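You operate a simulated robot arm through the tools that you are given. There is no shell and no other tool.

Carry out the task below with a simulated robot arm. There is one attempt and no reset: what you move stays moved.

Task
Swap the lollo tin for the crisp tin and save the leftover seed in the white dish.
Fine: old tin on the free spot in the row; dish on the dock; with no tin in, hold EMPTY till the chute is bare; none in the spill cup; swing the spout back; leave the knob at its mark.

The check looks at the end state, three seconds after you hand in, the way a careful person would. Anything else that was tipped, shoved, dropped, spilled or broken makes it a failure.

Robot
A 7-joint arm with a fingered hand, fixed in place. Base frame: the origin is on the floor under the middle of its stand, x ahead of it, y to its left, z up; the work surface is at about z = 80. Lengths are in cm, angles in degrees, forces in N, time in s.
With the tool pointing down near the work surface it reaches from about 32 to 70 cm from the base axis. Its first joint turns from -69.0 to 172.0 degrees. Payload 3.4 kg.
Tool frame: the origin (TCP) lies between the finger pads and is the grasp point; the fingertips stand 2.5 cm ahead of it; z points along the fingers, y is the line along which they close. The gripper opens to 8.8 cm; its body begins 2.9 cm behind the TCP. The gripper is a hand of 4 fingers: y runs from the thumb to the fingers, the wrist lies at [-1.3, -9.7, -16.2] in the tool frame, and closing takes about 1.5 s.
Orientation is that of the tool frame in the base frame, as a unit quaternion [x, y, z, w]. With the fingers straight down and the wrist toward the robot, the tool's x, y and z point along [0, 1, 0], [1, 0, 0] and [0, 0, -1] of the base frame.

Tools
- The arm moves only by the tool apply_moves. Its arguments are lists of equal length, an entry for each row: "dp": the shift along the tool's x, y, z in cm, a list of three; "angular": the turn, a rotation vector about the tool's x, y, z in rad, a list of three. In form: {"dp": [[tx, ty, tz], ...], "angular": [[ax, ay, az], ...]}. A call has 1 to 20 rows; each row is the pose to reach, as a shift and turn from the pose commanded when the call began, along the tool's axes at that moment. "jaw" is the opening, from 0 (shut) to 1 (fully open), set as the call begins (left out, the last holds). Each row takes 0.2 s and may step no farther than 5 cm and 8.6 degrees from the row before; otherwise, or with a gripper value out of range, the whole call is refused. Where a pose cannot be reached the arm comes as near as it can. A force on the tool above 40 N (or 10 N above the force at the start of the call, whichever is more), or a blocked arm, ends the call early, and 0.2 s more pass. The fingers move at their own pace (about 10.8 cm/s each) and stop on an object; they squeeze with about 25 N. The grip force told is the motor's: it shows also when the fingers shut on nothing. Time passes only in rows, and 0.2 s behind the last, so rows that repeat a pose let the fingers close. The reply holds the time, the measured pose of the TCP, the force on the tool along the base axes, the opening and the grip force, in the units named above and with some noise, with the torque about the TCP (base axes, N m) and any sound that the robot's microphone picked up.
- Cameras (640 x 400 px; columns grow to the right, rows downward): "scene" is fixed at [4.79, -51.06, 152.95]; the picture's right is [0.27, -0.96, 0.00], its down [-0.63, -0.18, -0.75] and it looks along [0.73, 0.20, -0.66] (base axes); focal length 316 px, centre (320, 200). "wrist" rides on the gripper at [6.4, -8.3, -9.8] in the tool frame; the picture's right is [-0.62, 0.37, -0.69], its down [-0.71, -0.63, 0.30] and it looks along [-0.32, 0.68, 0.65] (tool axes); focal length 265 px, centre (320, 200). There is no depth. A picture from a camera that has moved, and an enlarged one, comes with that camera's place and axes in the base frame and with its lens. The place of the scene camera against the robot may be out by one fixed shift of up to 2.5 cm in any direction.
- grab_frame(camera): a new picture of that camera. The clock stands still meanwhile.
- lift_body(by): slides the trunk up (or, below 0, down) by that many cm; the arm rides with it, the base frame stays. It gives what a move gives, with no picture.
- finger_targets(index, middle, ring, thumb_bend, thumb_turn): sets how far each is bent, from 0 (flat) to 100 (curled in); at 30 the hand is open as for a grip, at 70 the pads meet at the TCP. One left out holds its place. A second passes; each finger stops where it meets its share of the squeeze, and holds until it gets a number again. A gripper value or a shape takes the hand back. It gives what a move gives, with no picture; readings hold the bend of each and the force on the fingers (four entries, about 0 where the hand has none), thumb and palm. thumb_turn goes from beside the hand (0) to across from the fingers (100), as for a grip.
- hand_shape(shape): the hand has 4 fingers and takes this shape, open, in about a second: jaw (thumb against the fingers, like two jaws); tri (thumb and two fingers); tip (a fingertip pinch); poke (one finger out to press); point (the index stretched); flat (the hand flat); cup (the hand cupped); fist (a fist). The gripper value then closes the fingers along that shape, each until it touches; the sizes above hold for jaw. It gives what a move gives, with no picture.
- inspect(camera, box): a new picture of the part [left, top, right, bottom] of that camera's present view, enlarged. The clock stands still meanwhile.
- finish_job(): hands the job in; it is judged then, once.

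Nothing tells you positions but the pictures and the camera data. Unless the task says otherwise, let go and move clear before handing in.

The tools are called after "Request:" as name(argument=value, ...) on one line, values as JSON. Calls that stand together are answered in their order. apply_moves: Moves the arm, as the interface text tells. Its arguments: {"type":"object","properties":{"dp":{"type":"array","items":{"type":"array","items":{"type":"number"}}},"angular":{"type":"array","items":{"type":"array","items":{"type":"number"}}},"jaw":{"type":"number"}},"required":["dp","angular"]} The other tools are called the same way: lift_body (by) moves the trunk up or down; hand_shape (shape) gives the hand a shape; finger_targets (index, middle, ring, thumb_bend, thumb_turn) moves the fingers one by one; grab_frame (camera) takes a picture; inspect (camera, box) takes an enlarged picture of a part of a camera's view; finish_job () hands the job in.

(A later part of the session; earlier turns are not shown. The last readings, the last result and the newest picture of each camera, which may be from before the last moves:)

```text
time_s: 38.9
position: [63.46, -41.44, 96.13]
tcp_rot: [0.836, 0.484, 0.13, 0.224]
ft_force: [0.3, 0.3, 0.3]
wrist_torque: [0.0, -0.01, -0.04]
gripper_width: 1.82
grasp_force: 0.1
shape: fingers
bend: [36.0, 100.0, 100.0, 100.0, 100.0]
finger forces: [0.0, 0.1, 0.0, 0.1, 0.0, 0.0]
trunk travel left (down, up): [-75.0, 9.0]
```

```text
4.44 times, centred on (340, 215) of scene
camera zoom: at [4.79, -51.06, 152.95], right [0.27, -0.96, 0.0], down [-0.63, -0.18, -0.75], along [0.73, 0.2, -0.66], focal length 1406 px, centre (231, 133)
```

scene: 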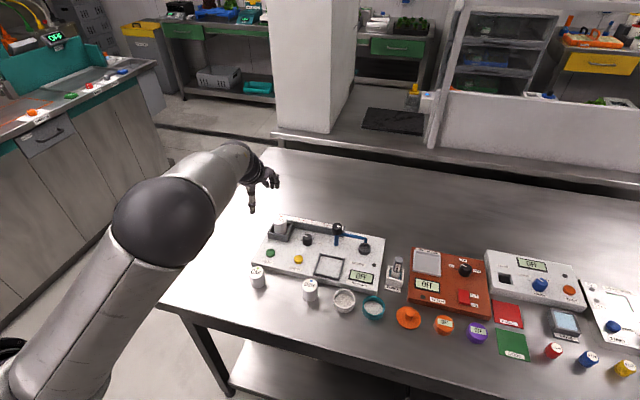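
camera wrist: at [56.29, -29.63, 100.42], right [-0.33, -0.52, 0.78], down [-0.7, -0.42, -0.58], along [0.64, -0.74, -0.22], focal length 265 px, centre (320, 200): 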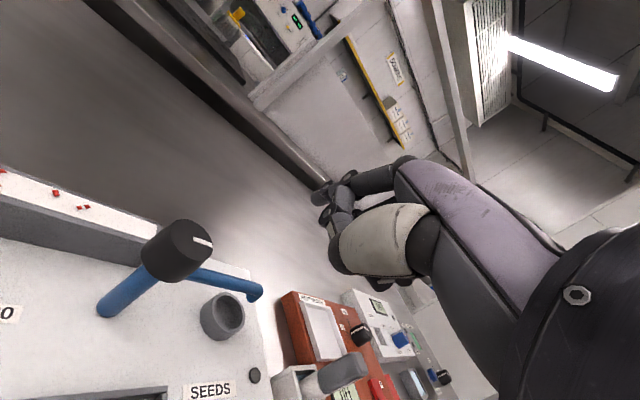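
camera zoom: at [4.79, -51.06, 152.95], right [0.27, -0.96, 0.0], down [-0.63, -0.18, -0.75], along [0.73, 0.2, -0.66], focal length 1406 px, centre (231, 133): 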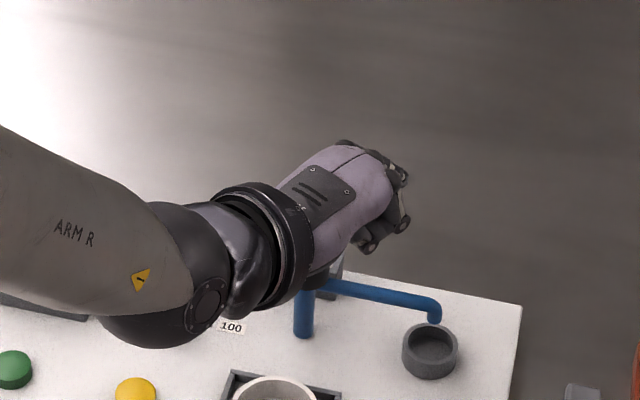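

Request:
apply_moves(dp=[[0, -1.25, 2.17], [0, -2.45, 4.25], [0, -2.45, 4.25]], angular=[[0, 0, 0], [0, 0, 0], [0, 0, 0]])

Request:
grab_frame(camera="wrist")

Request:
inspect(camera="scene", box=[300, 190, 390, 260])

```text
time_s: 39.7
position: [63.51, -41.32, 91.19]
tcp_rot: [0.836, 0.484, 0.129, 0.223]
ft_force: [0.0, 0.1, 0.2]
wrist_torque: [-0.03, 0.01, 0.0]
gripper_width: 1.86
grasp_force: 0.0
shape: fingers
bend: [36.0, 100.0, 100.0, 100.0, 100.0]
finger forces: [0.0, 0.0, 0.0, 0.1, 0.0, 0.0]
trunk travel left (down, up): [-75.0, 9.0]
```

```text
taken
camera wrist: at [56.41, -29.61, 95.57], right [-0.33, -0.52, 0.78], down [-0.7, -0.42, -0.58], along [0.64, -0.74, -0.22], focal length 265 px, centre (320, 200)
```

wrist: 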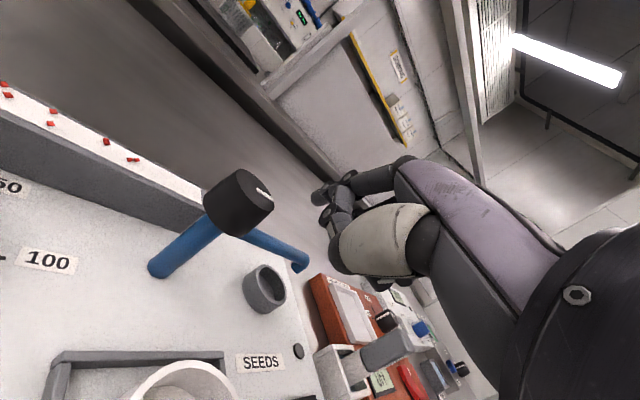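

```text
5.71 times, centred on (345, 225) of scene
camera zoom: at [4.79, -51.06, 152.95], right [0.27, -0.96, 0.0], down [-0.63, -0.18, -0.75], along [0.73, 0.2, -0.66], focal length 1807 px, centre (177, 57)
```

zoom: 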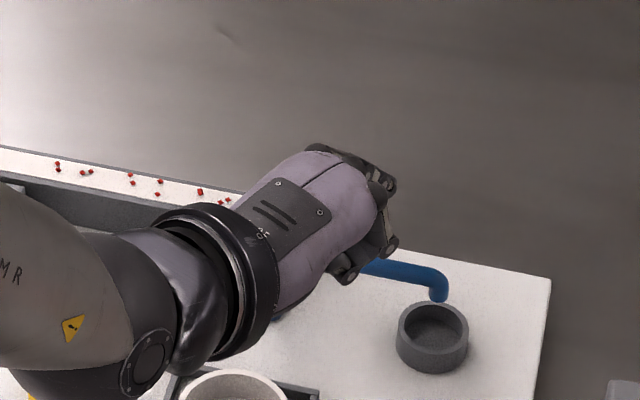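

The hand is aligned, and my estimate has the index tip just beyond the pipe. I'll move slightly further out and come down in two small stages, watching the force.

Request:
apply_moves(dp=[[0, 0.2, 0.5], [0, -0.67, 2.15], [0, -0.67, 2.15]], angular=[[0, 0, 0], [0, 0, 0], [0, 0, 0]])

Request:
apply_moves(dp=[[0, -0.4, 0.69], [0, -0.8, 1.39], [0, -1.2, 2.08], [0, -1.2, 2.08]], angular=[[0, 0, 0], [0, 0, 0], [0, 0, 0], [0, 0, 0]])

Request:
grab_frame(camera="wrist")

Request:
inspect(camera="scene", box=[300, 190, 390, 260])

```text
time_s: 40.5
position: [64.12, -41.58, 88.76]
tcp_rot: [0.836, 0.484, 0.13, 0.224]
ft_force: [-0.6, 0.1, -0.6]
wrist_torque: [-0.01, 0.05, 0.02]
gripper_width: 1.84
grasp_force: 0.0
shape: fingers
bend: [36.0, 100.0, 100.0, 100.0, 100.0]
finger forces: [0.0, 0.0, 0.0, 0.1, 0.0, 0.0]
trunk travel left (down, up): [-75.0, 9.0]
```

```text
time_s: 41.5
position: [64.05, -41.53, 86.37]
tcp_rot: [0.835, 0.485, 0.13, 0.224]
ft_force: [0.6, 0.3, 0.3]
wrist_torque: [-0.04, 0.02, 0.02]
gripper_width: 1.86
grasp_force: 0.2
shape: fingers
bend: [36.0, 100.0, 100.0, 100.0, 100.0]
finger forces: [0.2, 0.1, 0.1, 0.0, 0.0, 0.0]
trunk travel left (down, up): [-75.0, 9.0]
```

```text
taken
camera wrist: at [56.85, -29.79, 90.76], right [-0.33, -0.52, 0.78], down [-0.7, -0.42, -0.58], along [0.64, -0.74, -0.22], focal length 265 px, centre (320, 200)
```

wrist: 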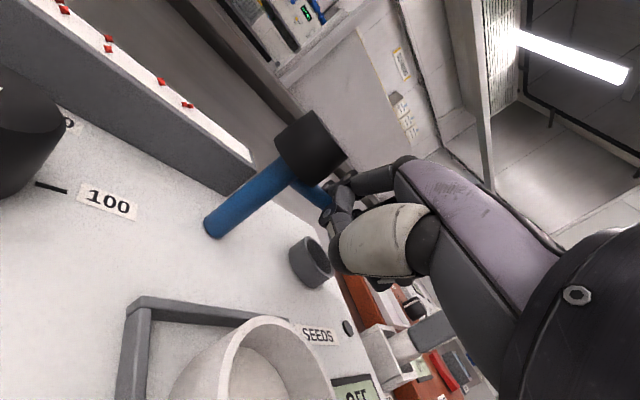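

```text
5.71 times, centred on (345, 225) of scene
camera zoom: at [4.79, -51.06, 152.95], right [0.27, -0.96, 0.0], down [-0.63, -0.18, -0.75], along [0.73, 0.2, -0.66], focal length 1807 px, centre (177, 57)
```

zoom: 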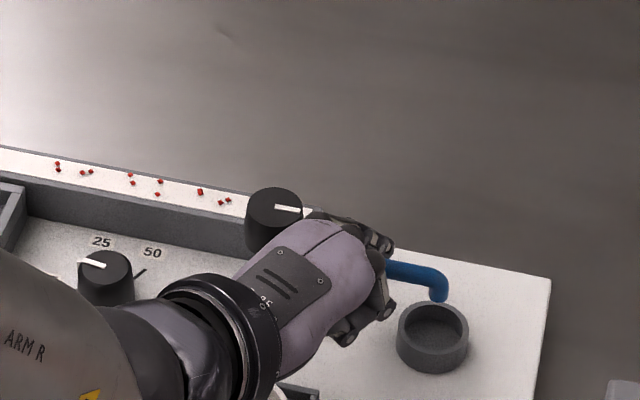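

Request:
inspect(camera="wrist", box=[250, 90, 430, 290])

Request:
inspect(camera="scene", box=[335, 215, 380, 255])

```text
2.00 times, centred on (340, 190) of wrist
camera zoom: at [56.85, -29.79, 90.76], right [-0.33, -0.52, 0.78], down [-0.7, -0.42, -0.58], along [0.64, -0.74, -0.22], focal length 531 px, centre (280, 220)
```

zoom: 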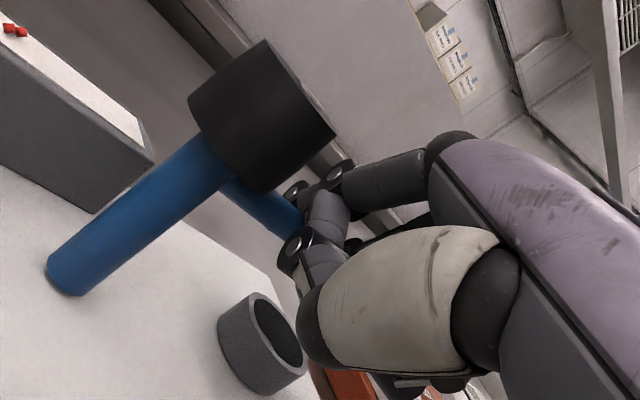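

```text
10.00 times, centred on (358, 235) of scene
camera zoom: at [4.79, -51.06, 152.95], right [0.27, -0.96, 0.0], down [-0.63, -0.18, -0.75], along [0.73, 0.2, -0.66], focal length 3162 px, centre (-55, -150)
```

zoom: 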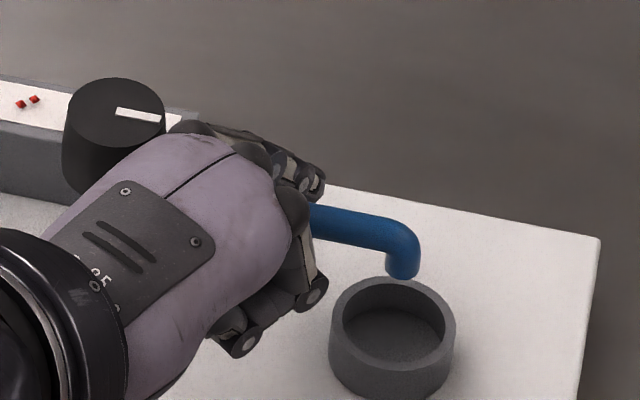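

The pipe is between the folded thumb and the index, with no contact force yet. I'll pull the spout along an arc around its pivot in a first partial sweep.

Request:
apply_moves(dp=[[-0.315, -0.532, -0.307], [-0.456, -1.08, -0.623], [-0.481, -1.715, -0.99], [-0.453, -2.336, -1.349], [-0.317, -3.04, -1.755]], angular=[[0, -0.021, 0.036], [0, -0.047, 0.082], [0, -0.082, 0.142], [0, -0.117, 0.203], [0, -0.152, 0.263]])

Request:
grab_frame(camera="wrist")

Request:
inspect(camera="scene", box=[300, 190, 390, 260])

```text
time_s: 42.7
position: [60.8, -40.11, 86.38]
tcp_rot: [0.9, 0.351, 0.094, 0.241]
ft_force: [0.0, 0.6, 0.0]
wrist_torque: [0.01, 0.0, 0.02]
gripper_width: 1.83
grasp_force: 0.1
shape: fingers
bend: [36.0, 100.0, 100.0, 100.0, 100.0]
finger forces: [0.0, 0.0, 0.0, 0.0, 0.1, 0.0]
trunk travel left (down, up): [-75.0, 9.0]
```

```text
taken
camera wrist: at [57.37, -26.85, 90.8], right [-0.47, -0.4, 0.78], down [-0.79, -0.2, -0.58], along [0.38, -0.9, -0.22], focal length 265 px, centre (320, 200)
```

wrist: 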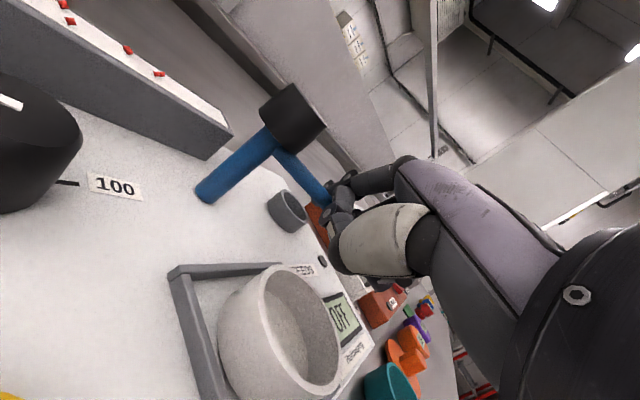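

```text
5.71 times, centred on (345, 225) of scene
camera zoom: at [4.79, -51.06, 152.95], right [0.27, -0.96, 0.0], down [-0.63, -0.18, -0.75], along [0.73, 0.2, -0.66], focal length 1807 px, centre (177, 57)
```

zoom: 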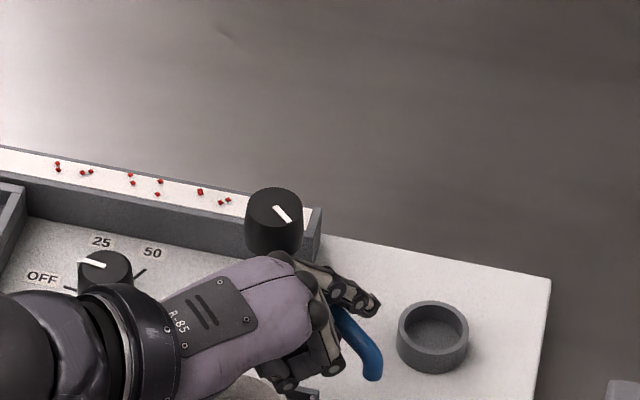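

The spout is following the finger with almost no force. I'll continue the sweep in two parts.

Request:
apply_moves(dp=[[-0.043, -0.722, -0.417], [0.047, -1.466, -0.846], [0.264, -2.213, -1.278], [0.631, -2.949, -1.702]], angular=[[0, -0.035, 0.06], [0, -0.07, 0.121], [0, -0.105, 0.181], [0, -0.14, 0.242]])

Request:
grab_frame(camera="wrist")

Request:
inspect(camera="scene", box=[290, 190, 390, 280])

```text
time_s: 43.7
position: [59.05, -37.25, 86.36]
tcp_rot: [0.94, 0.223, 0.06, 0.252]
ft_force: [0.2, 0.0, 0.3]
wrist_torque: [-0.02, 0.0, 0.01]
gripper_width: 1.85
grasp_force: 0.0
shape: fingers
bend: [36.0, 100.0, 100.0, 100.0, 100.0]
finger forces: [0.0, 0.0, 0.0, 0.1, 0.0, 0.1]
trunk travel left (down, up): [-75.0, 9.0]
```

```text
taken
camera wrist: at [59.39, -23.37, 90.77], right [-0.57, -0.25, 0.78], down [-0.82, 0.03, -0.58], along [0.12, -0.97, -0.23], focal length 265 px, centre (320, 200)
```

wrist: 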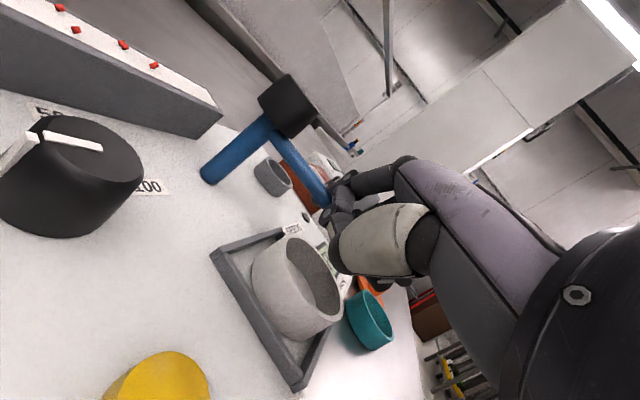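

```text
4.44 times, centred on (340, 235) of scene
camera zoom: at [4.79, -51.06, 152.95], right [0.27, -0.96, 0.0], down [-0.63, -0.18, -0.75], along [0.73, 0.2, -0.66], focal length 1406 px, centre (231, 44)
```

zoom: 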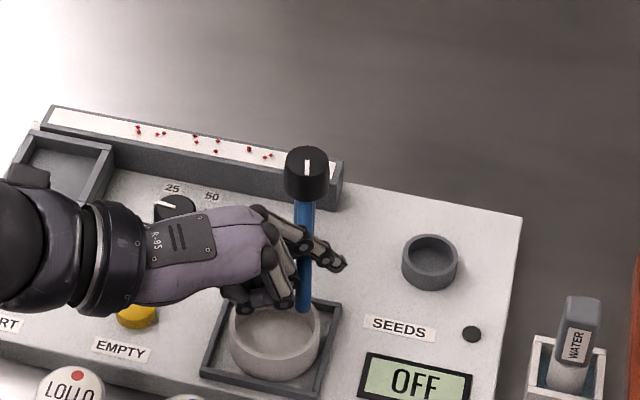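

The spout has turned most of the way and its end is over the dish's edge. One more small step.

Request:
apply_moves(dp=[[0.12, -0.4, -0.23], [0.253, -0.792, -0.457], [0.253, -0.792, -0.457]], angular=[[0, -0.017, 0.03], [0, -0.035, 0.06], [0, -0.035, 0.06]])

Request:
inspect(camera="scene", box=[300, 210, 370, 280])

Request:
inspect(camera="wrist", box=[180, 60, 400, 360])

```text
time_s: 44.5
position: [58.7, -36.44, 86.42]
tcp_rot: [0.947, 0.191, 0.051, 0.254]
ft_force: [0.6, -0.1, -0.1]
wrist_torque: [0.01, 0.0, -0.03]
gripper_width: 1.84
grasp_force: 0.0
shape: fingers
bend: [36.0, 100.0, 100.0, 100.0, 100.0]
finger forces: [0.0, 0.6, 0.0, 0.0, 0.0, 0.1]
trunk travel left (down, up): [-75.0, 9.0]
```

```text
5.71 times, centred on (335, 245) of scene
camera zoom: at [4.79, -51.06, 152.95], right [0.27, -0.96, 0.0], down [-0.63, -0.18, -0.75], along [0.73, 0.2, -0.66], focal length 1807 px, centre (234, -57)
```

zoom: 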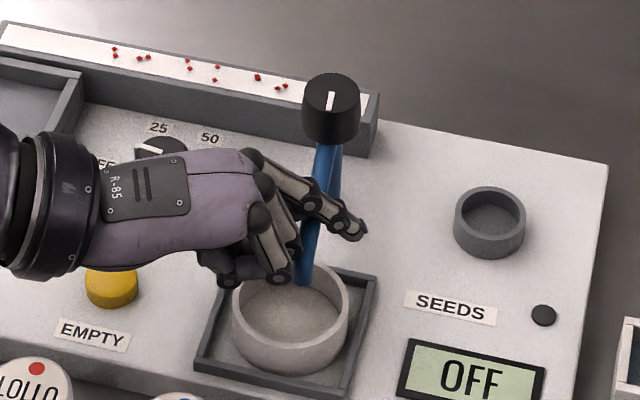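

```text
1.33 times, centred on (290, 210) of wrist
camera zoom: at [60.15, -22.55, 90.71], right [-0.58, -0.21, 0.78], down [-0.81, 0.09, -0.58], along [0.06, -0.97, -0.22], focal length 354 px, centre (360, 187)
```

zoom: 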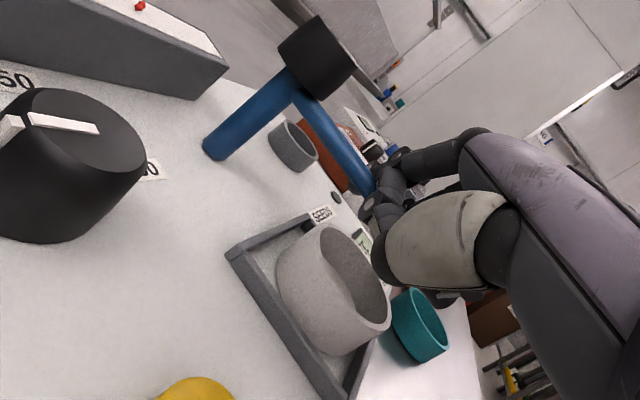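

The spout is at about -174°, with its outlet already over the dish. I'll take one small step to centre it and look again.

Request:
apply_moves(dp=[[0.2, -0.275, -0.16], [0.4, -0.549, -0.317], [0.4, -0.549, -0.317]], angular=[[0, -0.022, 0.038], [0, -0.0436, 0.0756], [0, -0.0436, 0.0756]])

Request:
inspect(camera="scene", box=[300, 210, 370, 280])

Request:
inspect(camera="wrist", box=[180, 60, 400, 360])

```text
time_s: 45.3
position: [58.94, -35.7, 86.33]
tcp_rot: [0.954, 0.148, 0.04, 0.257]
ft_force: [0.3, -0.6, -0.2]
wrist_torque: [0.01, 0.0, 0.02]
gripper_width: 1.84
grasp_force: 0.0
shape: fingers
bend: [36.0, 100.0, 100.0, 100.0, 100.0]
finger forces: [0.1, 0.0, 0.0, 0.0, 0.0, 0.0]
trunk travel left (down, up): [-75.0, 9.0]
```

```text
5.71 times, centred on (335, 245) of scene
camera zoom: at [4.79, -51.06, 152.95], right [0.27, -0.96, 0.0], down [-0.63, -0.18, -0.75], along [0.73, 0.2, -0.66], focal length 1807 px, centre (234, -57)
```

zoom: 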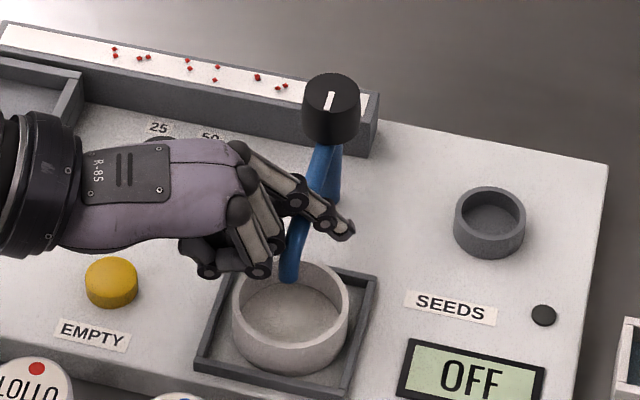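

```text
1.33 times, centred on (290, 210) of wrist
camera zoom: at [61.5, -21.97, 90.78], right [-0.6, -0.16, 0.78], down [-0.8, 0.16, -0.58], along [-0.03, -0.97, -0.22], focal length 354 px, centre (360, 187)
```

zoom: 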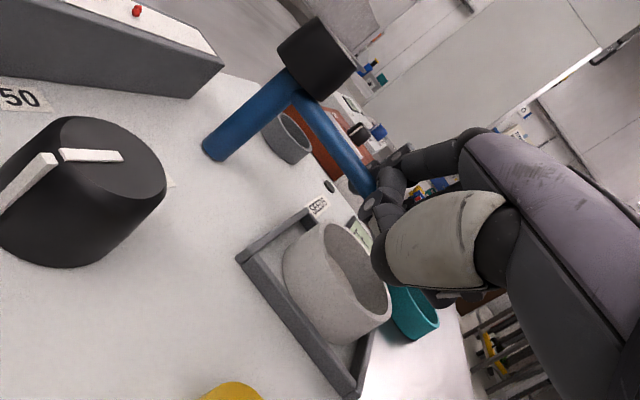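

The outlet is now centred over the dish. I'll straighten the index so it swings away from the pipe, then lift straight up.

Request:
finger_targets(index=5)

Request:
inspect(camera="scene", box=[300, 210, 370, 280])

Request:
inspect(camera="wrist", box=[220, 60, 400, 260])

```text
time_s: 46.3
position: [58.91, -35.68, 86.43]
tcp_rot: [0.954, 0.149, 0.04, 0.256]
ft_force: [-0.2, 0.8, 0.4]
wrist_torque: [0.02, -0.02, -0.01]
gripper_width: 3.3
grasp_force: 0.1
shape: fingers
bend: [5.0, 100.0, 100.0, 100.0, 100.0]
finger forces: [0.0, 0.1, 0.0, 0.0, 0.0, 0.1]
trunk travel left (down, up): [-75.0, 9.0]
```

```text
5.71 times, centred on (335, 245) of scene
camera zoom: at [4.79, -51.06, 152.95], right [0.27, -0.96, 0.0], down [-0.63, -0.18, -0.75], along [0.73, 0.2, -0.66], focal length 1807 px, centre (234, -57)
```

zoom: 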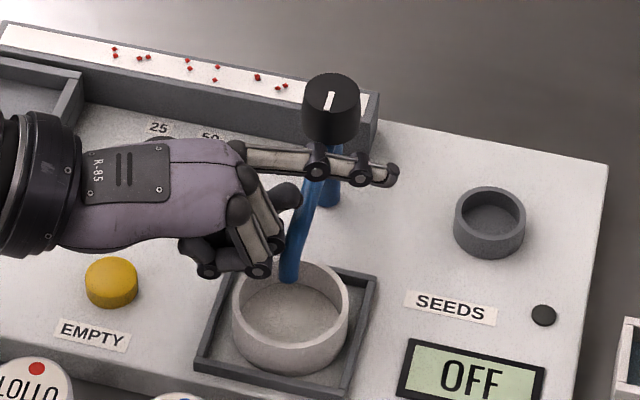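

```text
2.00 times, centred on (310, 160) of wrist
camera zoom: at [61.5, -21.95, 90.78], right [-0.6, -0.16, 0.78], down [-0.8, 0.16, -0.58], along [-0.03, -0.97, -0.22], focal length 531 px, centre (340, 280)
```

zoom: 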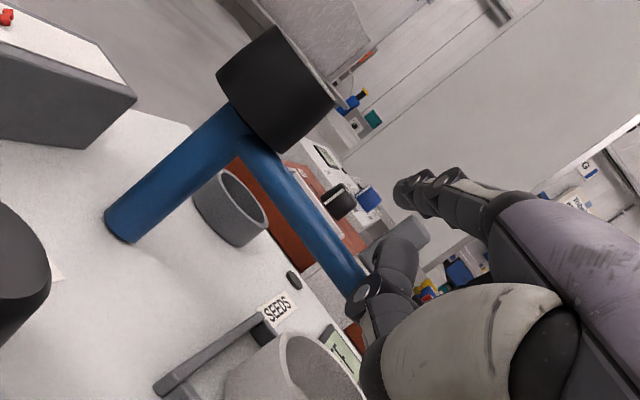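

The spout stays put and the index is clear. I'll back off slightly and lift.

Request:
apply_moves(dp=[[0, -0.433, -0.25], [0, -0.366, -1.366], [0, 1.134, -3.96], [0, 3.134, -7.43], [0, 4.634, -10.03]], angular=[[0, 0, 0], [0, 0, 0], [0, 0, 0], [0, 0, 0], [0, 0, 0]])

Request:
inspect(camera="scene", box=[270, 190, 390, 290])

Request:
grab_frame(camera="wrist")

```text
time_s: 47.5
position: [58.53, -34.5, 97.32]
tcp_rot: [0.954, 0.149, 0.039, 0.256]
ft_force: [0.3, -1.0, 0.0]
wrist_torque: [-0.02, 0.0, 0.03]
gripper_width: 3.3
grasp_force: 0.1
shape: fingers
bend: [5.0, 100.0, 100.0, 100.0, 100.0]
finger forces: [0.0, 0.0, 0.0, 0.0, 0.1, 0.0]
trunk travel left (down, up): [-75.0, 9.0]
```

```text
4.00 times, centred on (330, 240) of scene
camera zoom: at [4.79, -51.06, 152.95], right [0.27, -0.96, 0.0], down [-0.63, -0.18, -0.75], along [0.73, 0.2, -0.66], focal length 1265 px, centre (280, 40)
```

zoom: 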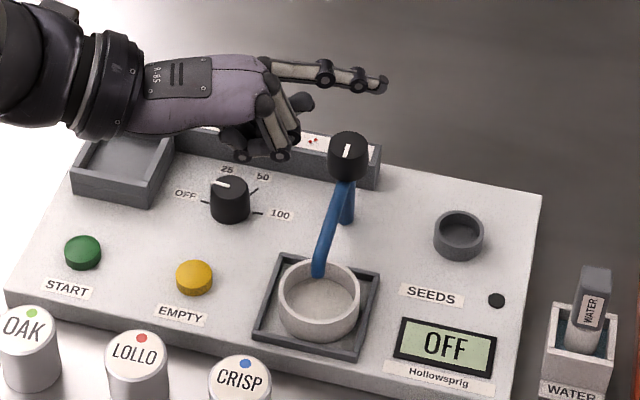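

```text
taken
camera wrist: at [61.15, -20.91, 101.66], right [-0.6, -0.16, 0.78], down [-0.8, 0.16, -0.58], along [-0.03, -0.97, -0.22], focal length 265 px, centre (320, 200)
```

wrist: 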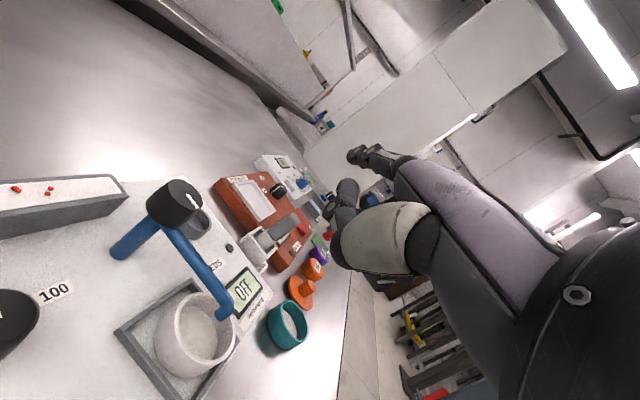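

The spout outlet is over the dish, LOLLO is out of the holder, and the knob and tins are undisturbed. Next I return the hand to vertical, form the poke shape and go above the EMPTY button at about (58.0, -28.8).

Request:
apply_moves(dp=[[0, 0, 0], [0, 0, 0], [0, 0, 0], [0, 0, 0], [0, 0, 0]], angular=[[0.13, 0, 0], [0.26, 0, 0], [0.39, 0, 0], [0.524, 0, 0], [0.524, 0, 0]])

Request:
hand_shape(shape="poke")

```text
time_s: 48.7
position: [58.62, -34.73, 97.45]
tcp_rot: [0.988, 0.155, 0.0, -0.001]
ft_force: [1.0, 0.3, -0.1]
wrist_torque: [0.02, 0.05, 0.0]
gripper_width: 3.32
grasp_force: 0.1
shape: fingers
bend: [5.0, 100.0, 100.0, 100.0, 100.0]
finger forces: [0.0, 0.0, 0.1, 0.0, 0.1, 0.1]
trunk travel left (down, up): [-75.0, 9.0]
```

```text
time_s: 49.6
position: [58.56, -34.71, 97.39]
tcp_rot: [0.988, 0.155, 0.001, 0.0]
ft_force: [-0.6, -0.2, -0.8]
wrist_torque: [-0.02, 0.01, 0.02]
gripper_width: 0.0
grasp_force: 0.1
shape: poke
bend: [70.0, 70.0, 99.0, 100.0, 100.0]
finger forces: [0.1, 0.0, 0.0, 0.1, 0.1, 0.0]
trunk travel left (down, up): [-75.0, 9.0]
```

Request:
apply_moves(dp=[[0.6, -2.9, 0], [1.23, -5.8, 0], [1.23, -5.8, 3], [1.23, -5.8, 6], [1.23, -5.8, 6]], angular=[[0, 0, -0.148], [0, 0, -0.297], [0, 0, -0.297], [0, 0, -0.297], [0, 0, -0.297]])

Request:
grab_frame(camera="wrist")

Request:
inspect(camera="scene", box=[230, 180, 370, 290])

```text
time_s: 50.8
position: [58.11, -28.82, 91.5]
tcp_rot: [0.954, 0.299, 0.001, 0.0]
ft_force: [0.8, -1.2, 0.4]
wrist_torque: [-0.01, 0.01, -0.02]
gripper_width: 0.0
grasp_force: 0.0
shape: poke
bend: [70.0, 70.0, 99.0, 100.0, 100.0]
finger forces: [0.1, 0.1, 0.0, 0.0, 0.1, 0.1]
trunk travel left (down, up): [-75.0, 9.0]
```

```text
taken
camera wrist: at [58.71, -18.11, 101.28], right [-0.3, -0.66, 0.69], down [-0.95, 0.11, -0.3], along [0.12, -0.75, -0.65], focal length 265 px, centre (320, 200)
```

wrist: 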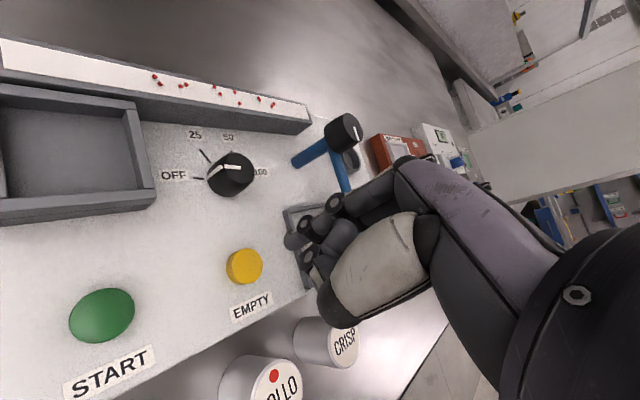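

```text
3.64 times, centred on (300, 235) of scene
camera zoom: at [4.79, -51.06, 152.95], right [0.27, -0.96, 0.0], down [-0.63, -0.18, -0.75], along [0.73, 0.2, -0.66], focal length 1150 px, centre (393, 73)
```

zoom: 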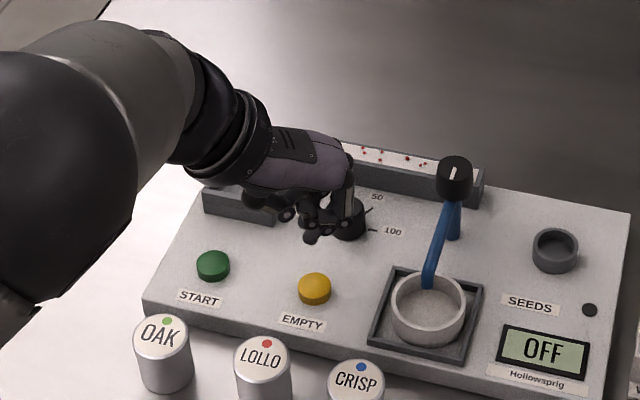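

Request:
inspect(camera="wrist", box=[190, 160, 370, 320])

Request:
inspect(camera="scene", box=[280, 215, 340, 275])

```text
2.50 times, centred on (280, 240) of wrist
camera zoom: at [58.71, -18.11, 101.28], right [-0.3, -0.66, 0.69], down [-0.95, 0.11, -0.3], along [0.12, -0.75, -0.65], focal length 664 px, centre (420, 100)
```

zoom: 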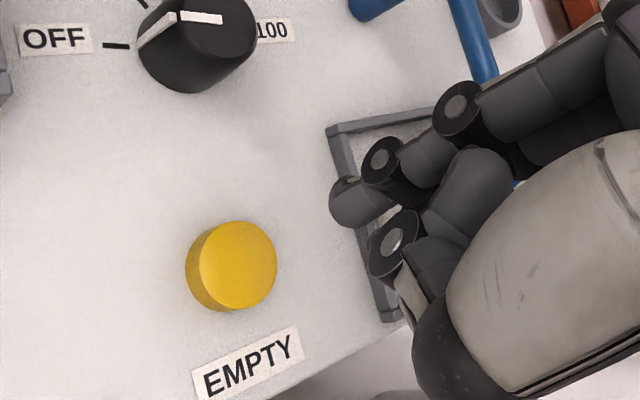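

```text
6.67 times, centred on (310, 245) of scene
camera zoom: at [4.79, -51.06, 152.95], right [0.27, -0.96, 0.0], down [-0.63, -0.18, -0.75], along [0.73, 0.2, -0.66], focal length 2108 px, centre (387, -100)
```

zoom: 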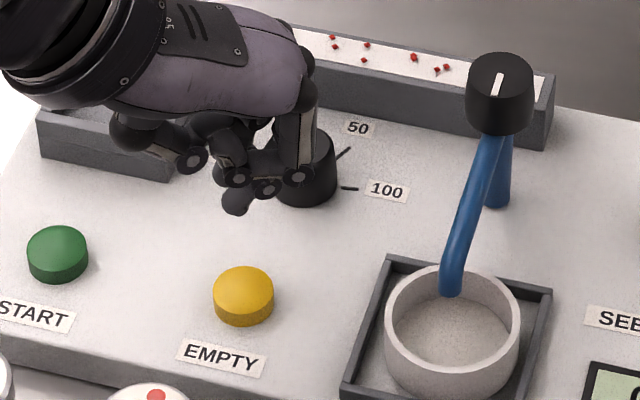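

The EMPTY button is at (58.1, -28.7), straight below the fingertip. I'll lower to just above it and check.

Request:
apply_moves(dp=[[0.1, 0, 2], [0.1, 0, 4], [0.1, 0, 4]], angular=[[0, 0, 0], [0, 0, 0], [0, 0, 0]])

Request:
inspect(camera="wrist", box=[190, 160, 370, 320])

Request:
inspect(camera="scene", box=[280, 215, 340, 275])

```text
time_s: 51.6
position: [58.1, -28.6, 87.32]
tcp_rot: [0.954, 0.299, 0.0, 0.0]
ft_force: [0.6, 0.6, 0.2]
wrist_torque: [-0.03, 0.01, 0.0]
gripper_width: 0.0
grasp_force: 0.0
shape: poke
bend: [70.0, 70.0, 99.0, 100.0, 100.0]
finger forces: [0.0, 0.0, 0.0, 0.1, 0.0, 0.1]
trunk travel left (down, up): [-75.0, 9.0]
```

```text
2.50 times, centred on (280, 240) of wrist
camera zoom: at [58.79, -18.01, 97.3], right [-0.3, -0.66, 0.69], down [-0.95, 0.11, -0.3], along [0.12, -0.75, -0.65], focal length 664 px, centre (420, 100)
```

zoom: 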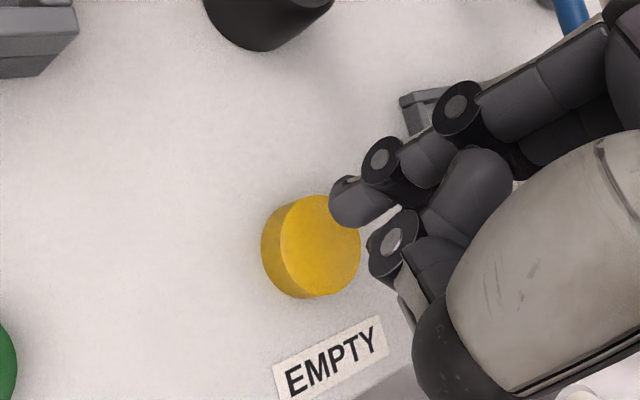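

```text
6.67 times, centred on (310, 245) of scene
camera zoom: at [4.79, -51.06, 152.95], right [0.27, -0.96, 0.0], down [-0.63, -0.18, -0.75], along [0.73, 0.2, -0.66], focal length 2108 px, centre (387, -100)
```

zoom: 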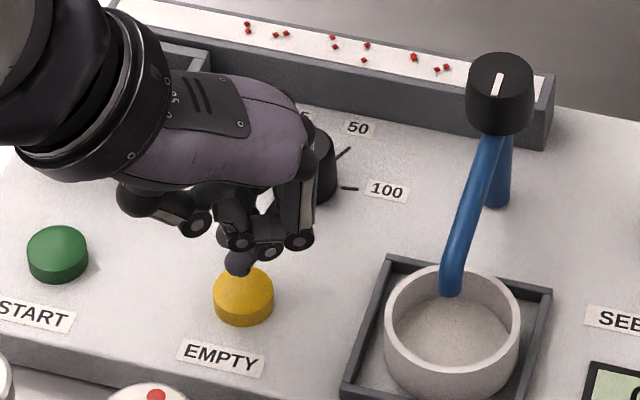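

Request:
apply_moves(dp=[[-0.1, -0.1, 0.4], [-0.1, -0.1, 0.8]], angular=[[0, 0, 0], [0, 0, 0]])

Request:
inspect(camera="scene", box=[280, 215, 340, 275])

Request:
inspect(camera="wrist", box=[190, 160, 370, 320])

```text
time_s: 52.2
position: [57.95, -28.67, 86.65]
tcp_rot: [0.954, 0.3, 0.0, -0.001]
ft_force: [-0.2, 1.3, 0.1]
wrist_torque: [-0.02, 0.01, 0.01]
gripper_width: 0.0
grasp_force: 0.1
shape: poke
bend: [70.0, 70.0, 99.0, 100.0, 100.0]
finger forces: [0.1, 0.1, 0.0, 0.1, 0.0, 0.1]
trunk travel left (down, up): [-75.0, 9.0]
```

```text
6.67 times, centred on (310, 245) of scene
camera zoom: at [4.79, -51.06, 152.95], right [0.27, -0.96, 0.0], down [-0.63, -0.18, -0.75], along [0.73, 0.2, -0.66], focal length 2108 px, centre (387, -100)
```

zoom: 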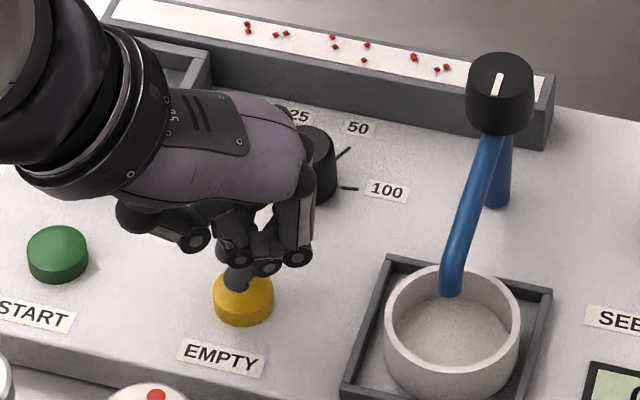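

```text
2.50 times, centred on (280, 240) of wrist
camera zoom: at [58.63, -17.97, 96.47], right [-0.3, -0.66, 0.69], down [-0.95, 0.11, -0.3], along [0.12, -0.75, -0.65], focal length 664 px, centre (420, 100)
```

zoom: 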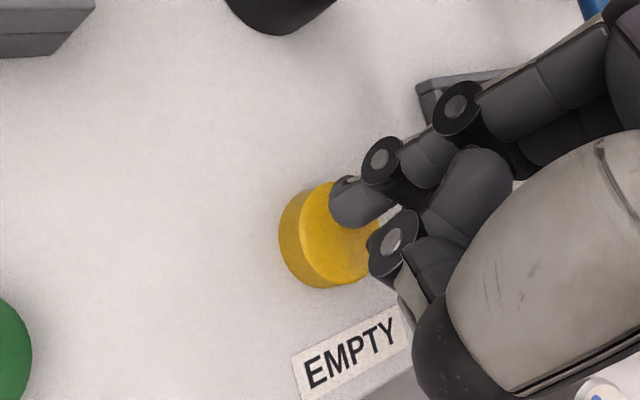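

Request:
apply_moves(dp=[[0, 0, 0.2], [0, 0, 0.4]], angular=[[0, 0, 0], [0, 0, 0]])

```text
time_s: 52.8
position: [58.02, -28.59, 86.28]
tcp_rot: [0.954, 0.299, 0.0, -0.001]
ft_force: [-0.4, -0.4, -0.3]
wrist_torque: [-0.01, -0.01, -0.02]
gripper_width: 0.0
grasp_force: 0.0
shape: poke
bend: [70.0, 70.0, 99.0, 100.0, 100.0]
finger forces: [0.0, 0.1, 0.0, 0.0, 0.0, 0.0]
trunk travel left (down, up): [-75.0, 9.0]
```

Request:
apply_moves(dp=[[0, 0, 0.15], [0, 0, 0.3]], angular=[[0, 0, 0], [0, 0, 0]])

Request:
inspect(camera="wrist", box=[190, 160, 370, 320])

```text
time_s: 53.4
position: [58.0, -28.62, 85.83]
tcp_rot: [0.954, 0.3, 0.0, 0.0]
ft_force: [0.5, 0.6, 0.1]
wrist_torque: [-0.01, -0.01, 0.03]
gripper_width: 0.01
grasp_force: 0.0
shape: poke
bend: [70.0, 70.0, 99.0, 100.0, 100.0]
finger forces: [0.1, 0.0, 0.0, 0.0, 0.0, 0.0]
trunk travel left (down, up): [-75.0, 9.0]
```

```text
2.50 times, centred on (280, 240) of wrist
camera zoom: at [58.67, -18.03, 95.78], right [-0.3, -0.66, 0.69], down [-0.95, 0.11, -0.3], along [0.12, -0.75, -0.65], focal length 664 px, centre (420, 100)
```

zoom: 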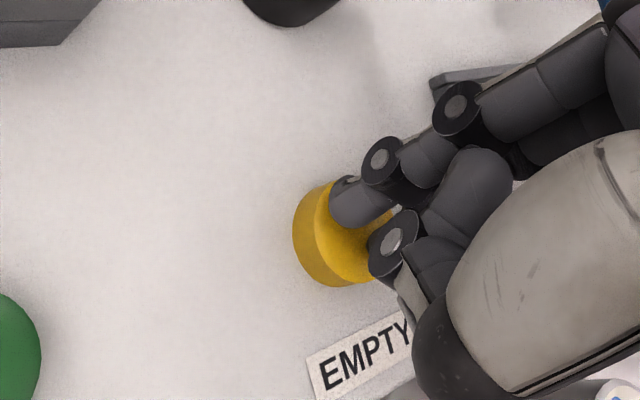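

Request:
apply_moves(dp=[[0, 0, 0.15], [0, 0, 0.3]], angular=[[0, 0, 0], [0, 0, 0]])

Request:
inspect(camera="scene", box=[280, 215, 340, 275])

```text
time_s: 54.0
position: [57.99, -28.54, 85.63]
tcp_rot: [0.954, 0.299, 0.0, 0.0]
ft_force: [0.9, 0.8, 0.2]
wrist_torque: [0.0, 0.04, -0.04]
gripper_width: 0.0
grasp_force: 0.0
shape: poke
bend: [70.0, 70.0, 99.0, 100.0, 100.0]
finger forces: [0.0, 1.0, 0.0, 0.0, 0.0, 0.0]
trunk travel left (down, up): [-75.0, 9.0]
```

```text
6.67 times, centred on (310, 245) of scene
camera zoom: at [4.79, -51.06, 152.95], right [0.27, -0.96, 0.0], down [-0.63, -0.18, -0.75], along [0.73, 0.2, -0.66], focal length 2108 px, centre (387, -100)
```

zoom: 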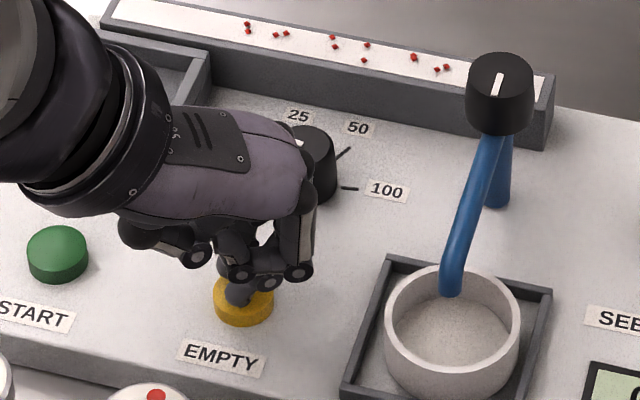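

The middle fingertip has just touched the button (1 N). I'll press further and hold.

Request:
apply_moves(dp=[[0, 0, 0.15], [0, 0, 0.3], [0, 0, 0.3]], angular=[[0, 0, 0], [0, 0, 0], [0, 0, 0]])

Request:
inspect(camera="scene", box=[270, 200, 370, 290])

Request:
grab_frame(camera="wrist")

```text
time_s: 54.8
position: [57.96, -28.63, 85.31]
tcp_rot: [0.954, 0.298, 0.0, -0.001]
ft_force: [1.3, -0.5, 3.7]
wrist_torque: [0.0, -0.02, 0.03]
gripper_width: 0.01
grasp_force: 0.1
shape: poke
bend: [70.0, 70.0, 99.0, 100.0, 100.0]
finger forces: [0.0, 3.3, 0.0, 0.1, 0.0, 0.0]
trunk travel left (down, up): [-75.0, 9.0]
heard: click
```

```text
4.44 times, centred on (320, 245) of scene
camera zoom: at [4.79, -51.06, 152.95], right [0.27, -0.96, 0.0], down [-0.63, -0.18, -0.75], along [0.73, 0.2, -0.66], focal length 1406 px, centre (320, 0)
```

zoom: 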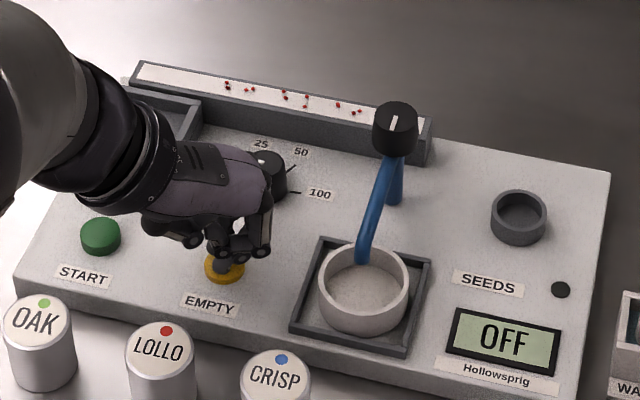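

```text
taken
camera wrist: at [58.59, -17.97, 95.21], right [-0.3, -0.66, 0.69], down [-0.95, 0.11, -0.3], along [0.12, -0.75, -0.65], focal length 265 px, centre (320, 200)
```

wrist: 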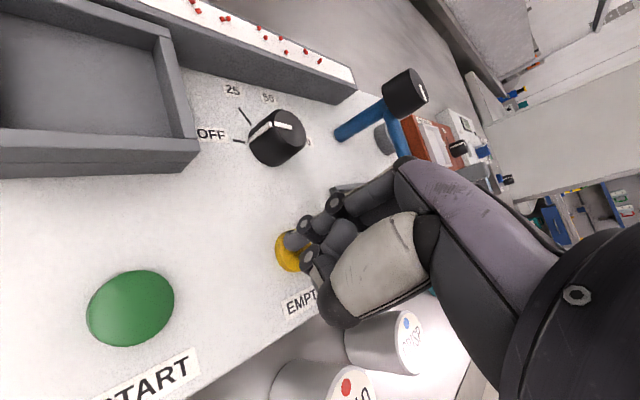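

A click: the button is pressed. I'll hold it and watch the chute.

Request:
apply_moves(dp=[[0, 0, 0.08], [0, 0, 0.08], [0, 0, 0.08], [0, 0, 0.08], [0, 0, 0.08], [0, 0, 0.08], [0, 0, 0.08], [0, 0, 0.08], [0, 0, 0.08], [0, 0, 0.08]], angular=[[0, 0, 0], [0, 0, 0], [0, 0, 0], [0, 0, 0], [0, 0, 0], [0, 0, 0], [0, 0, 0], [0, 0, 0], [0, 0, 0], [0, 0, 0]])

Request:
inspect(camera="scene", box=[270, 200, 370, 290])

Request:
inspect(camera="scene", box=[330, 235, 370, 285])

```text
time_s: 57.0
position: [57.91, -28.51, 85.24]
tcp_rot: [0.954, 0.299, 0.001, 0.0]
ft_force: [2.4, -0.2, 6.8]
wrist_torque: [-0.02, 0.01, -0.03]
gripper_width: 0.01
grasp_force: 0.0
shape: poke
bend: [70.0, 70.0, 99.0, 100.0, 100.0]
finger forces: [0.0, 6.9, 0.0, 0.0, 0.1, 0.0]
trunk travel left (down, up): [-75.0, 9.0]
```

```text
4.44 times, centred on (320, 245) of scene
camera zoom: at [4.79, -51.06, 152.95], right [0.27, -0.96, 0.0], down [-0.63, -0.18, -0.75], along [0.73, 0.2, -0.66], focal length 1406 px, centre (320, 0)
```

zoom: 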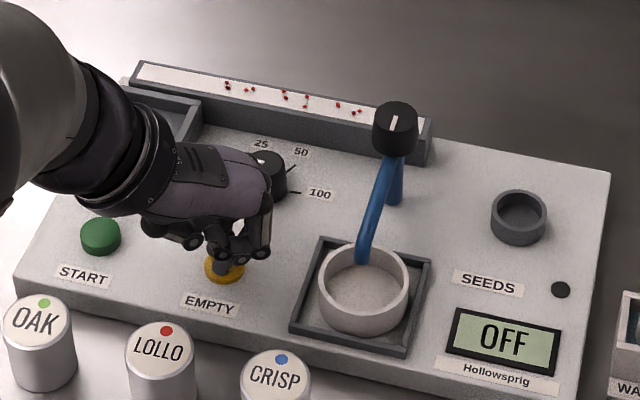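

```text
8.00 times, centred on (350, 260) of scene
camera zoom: at [4.79, -51.06, 152.95], right [0.27, -0.96, 0.0], down [-0.63, -0.18, -0.75], along [0.73, 0.2, -0.66], focal length 2530 px, centre (80, -280)
```

zoom: 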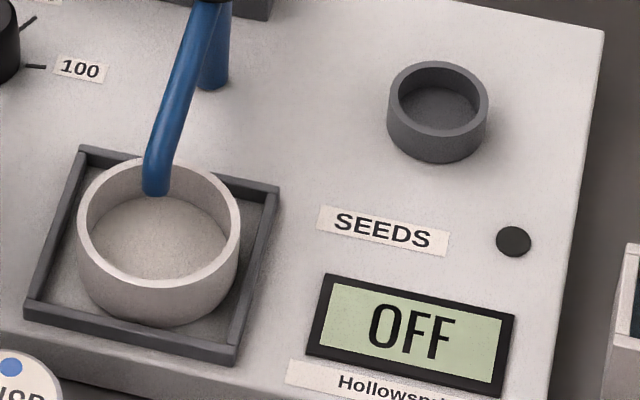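

The chute looks unchanged after 2 s, so I'll keep holding longer before drawing any conclusion.

Request:
apply_moves(dp=[[0, 0, 0.05], [0, 0, 0.05], [0, 0, 0.05], [0, 0, 0.05], [0, 0, 0.05], [0, 0, 0.05], [0, 0, 0.05], [0, 0, 0.05], [0, 0, 0.05], [0, 0, 0.05], [0, 0, 0.05], [0, 0, 0.05], [0, 0, 0.05], [0, 0, 0.05], [0, 0, 0.05], [0, 0, 0.05], [0, 0, 0.05], [0, 0, 0.05], [0, 0, 0.05], [0, 0, 0.05]], angular=[[0, 0, 0], [0, 0, 0], [0, 0, 0], [0, 0, 0], [0, 0, 0], [0, 0, 0], [0, 0, 0], [0, 0, 0], [0, 0, 0], [0, 0, 0], [0, 0, 0], [0, 0, 0], [0, 0, 0], [0, 0, 0], [0, 0, 0], [0, 0, 0], [0, 0, 0], [0, 0, 0], [0, 0, 0], [0, 0, 0]])

Request:
inspect(camera="scene", box=[270, 200, 370, 290])

Request:
grab_frame(camera="wrist")

```text
time_s: 61.2
position: [57.91, -28.68, 85.36]
tcp_rot: [0.954, 0.299, 0.001, 0.0]
ft_force: [0.0, -0.3, 8.0]
wrist_torque: [-0.07, 0.07, -0.04]
gripper_width: 0.0
grasp_force: 0.0
shape: poke
bend: [70.0, 70.0, 99.0, 100.0, 100.0]
finger forces: [0.1, 7.1, 0.0, 0.0, 0.1, 0.1]
trunk travel left (down, up): [-75.0, 9.0]
```

```text
4.44 times, centred on (320, 245) of scene
camera zoom: at [4.79, -51.06, 152.95], right [0.27, -0.96, 0.0], down [-0.63, -0.18, -0.75], along [0.73, 0.2, -0.66], focal length 1406 px, centre (320, 0)
```

zoom: 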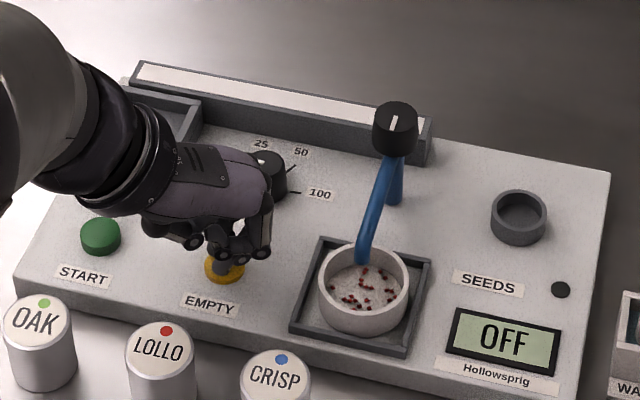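

```text
taken
camera wrist: at [58.57, -17.98, 95.1], right [-0.3, -0.66, 0.69], down [-0.95, 0.11, -0.31], along [0.12, -0.75, -0.65], focal length 265 px, centre (320, 200)
```

wrist: 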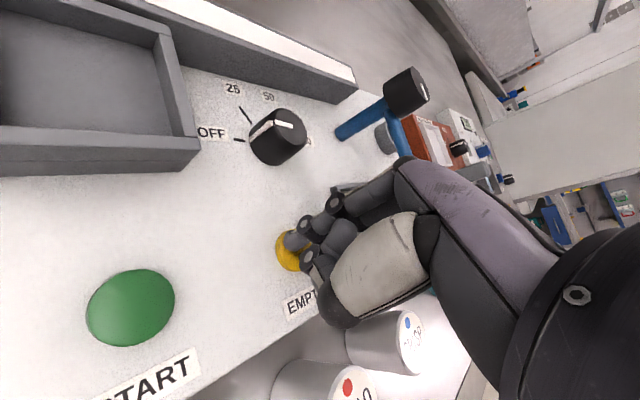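

The seeds have dropped into the white dish. I'll zoom in on the chute, dish and spill cup to make sure the chute is really bare.

Request:
inspect(camera="scene", box=[295, 210, 370, 240])

Request:
inspect(camera="scene", box=[335, 240, 390, 285])

Request:
inspect(camera="wrist", box=[140, 0, 360, 110])

```text
8.53 times, centred on (332, 225) of scene
camera zoom: at [4.79, -51.06, 152.95], right [0.27, -0.96, 0.0], down [-0.63, -0.18, -0.75], along [0.73, 0.2, -0.66], focal length 2699 px, centre (213, -13)
```

zoom: 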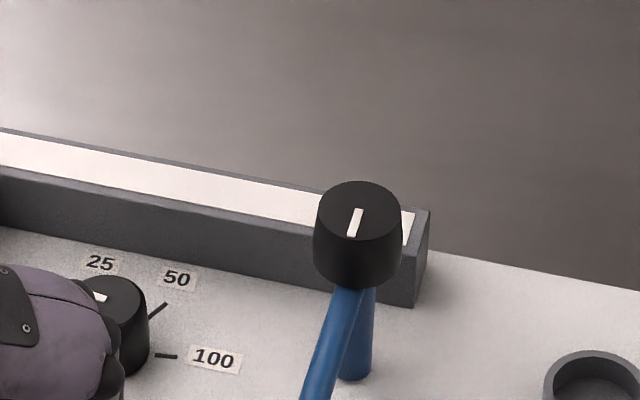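

```text
8.89 times, centred on (362, 262) of scene
camera zoom: at [4.79, -51.06, 152.95], right [0.27, -0.96, 0.0], down [-0.63, -0.18, -0.75], along [0.73, 0.2, -0.66], focal length 2811 px, centre (-58, -356)
```

zoom: 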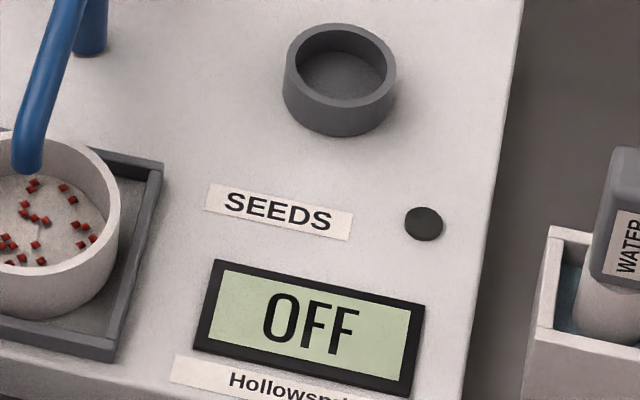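

```text
2.91 times, centred on (250, 55) of wrist
camera zoom: at [58.57, -17.98, 95.1], right [-0.3, -0.66, 0.69], down [-0.95, 0.11, -0.31], along [0.12, -0.75, -0.65], focal length 772 px, centre (524, 622)
```

zoom: 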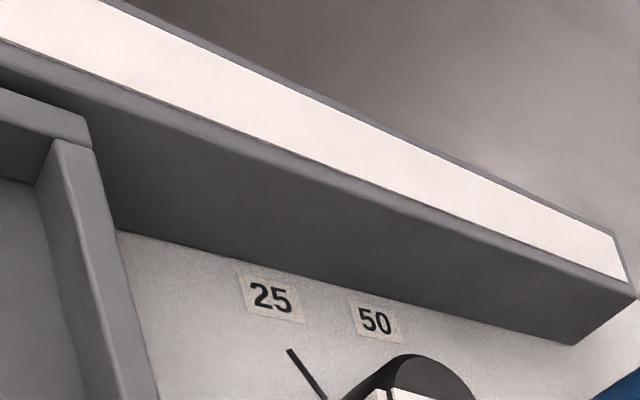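

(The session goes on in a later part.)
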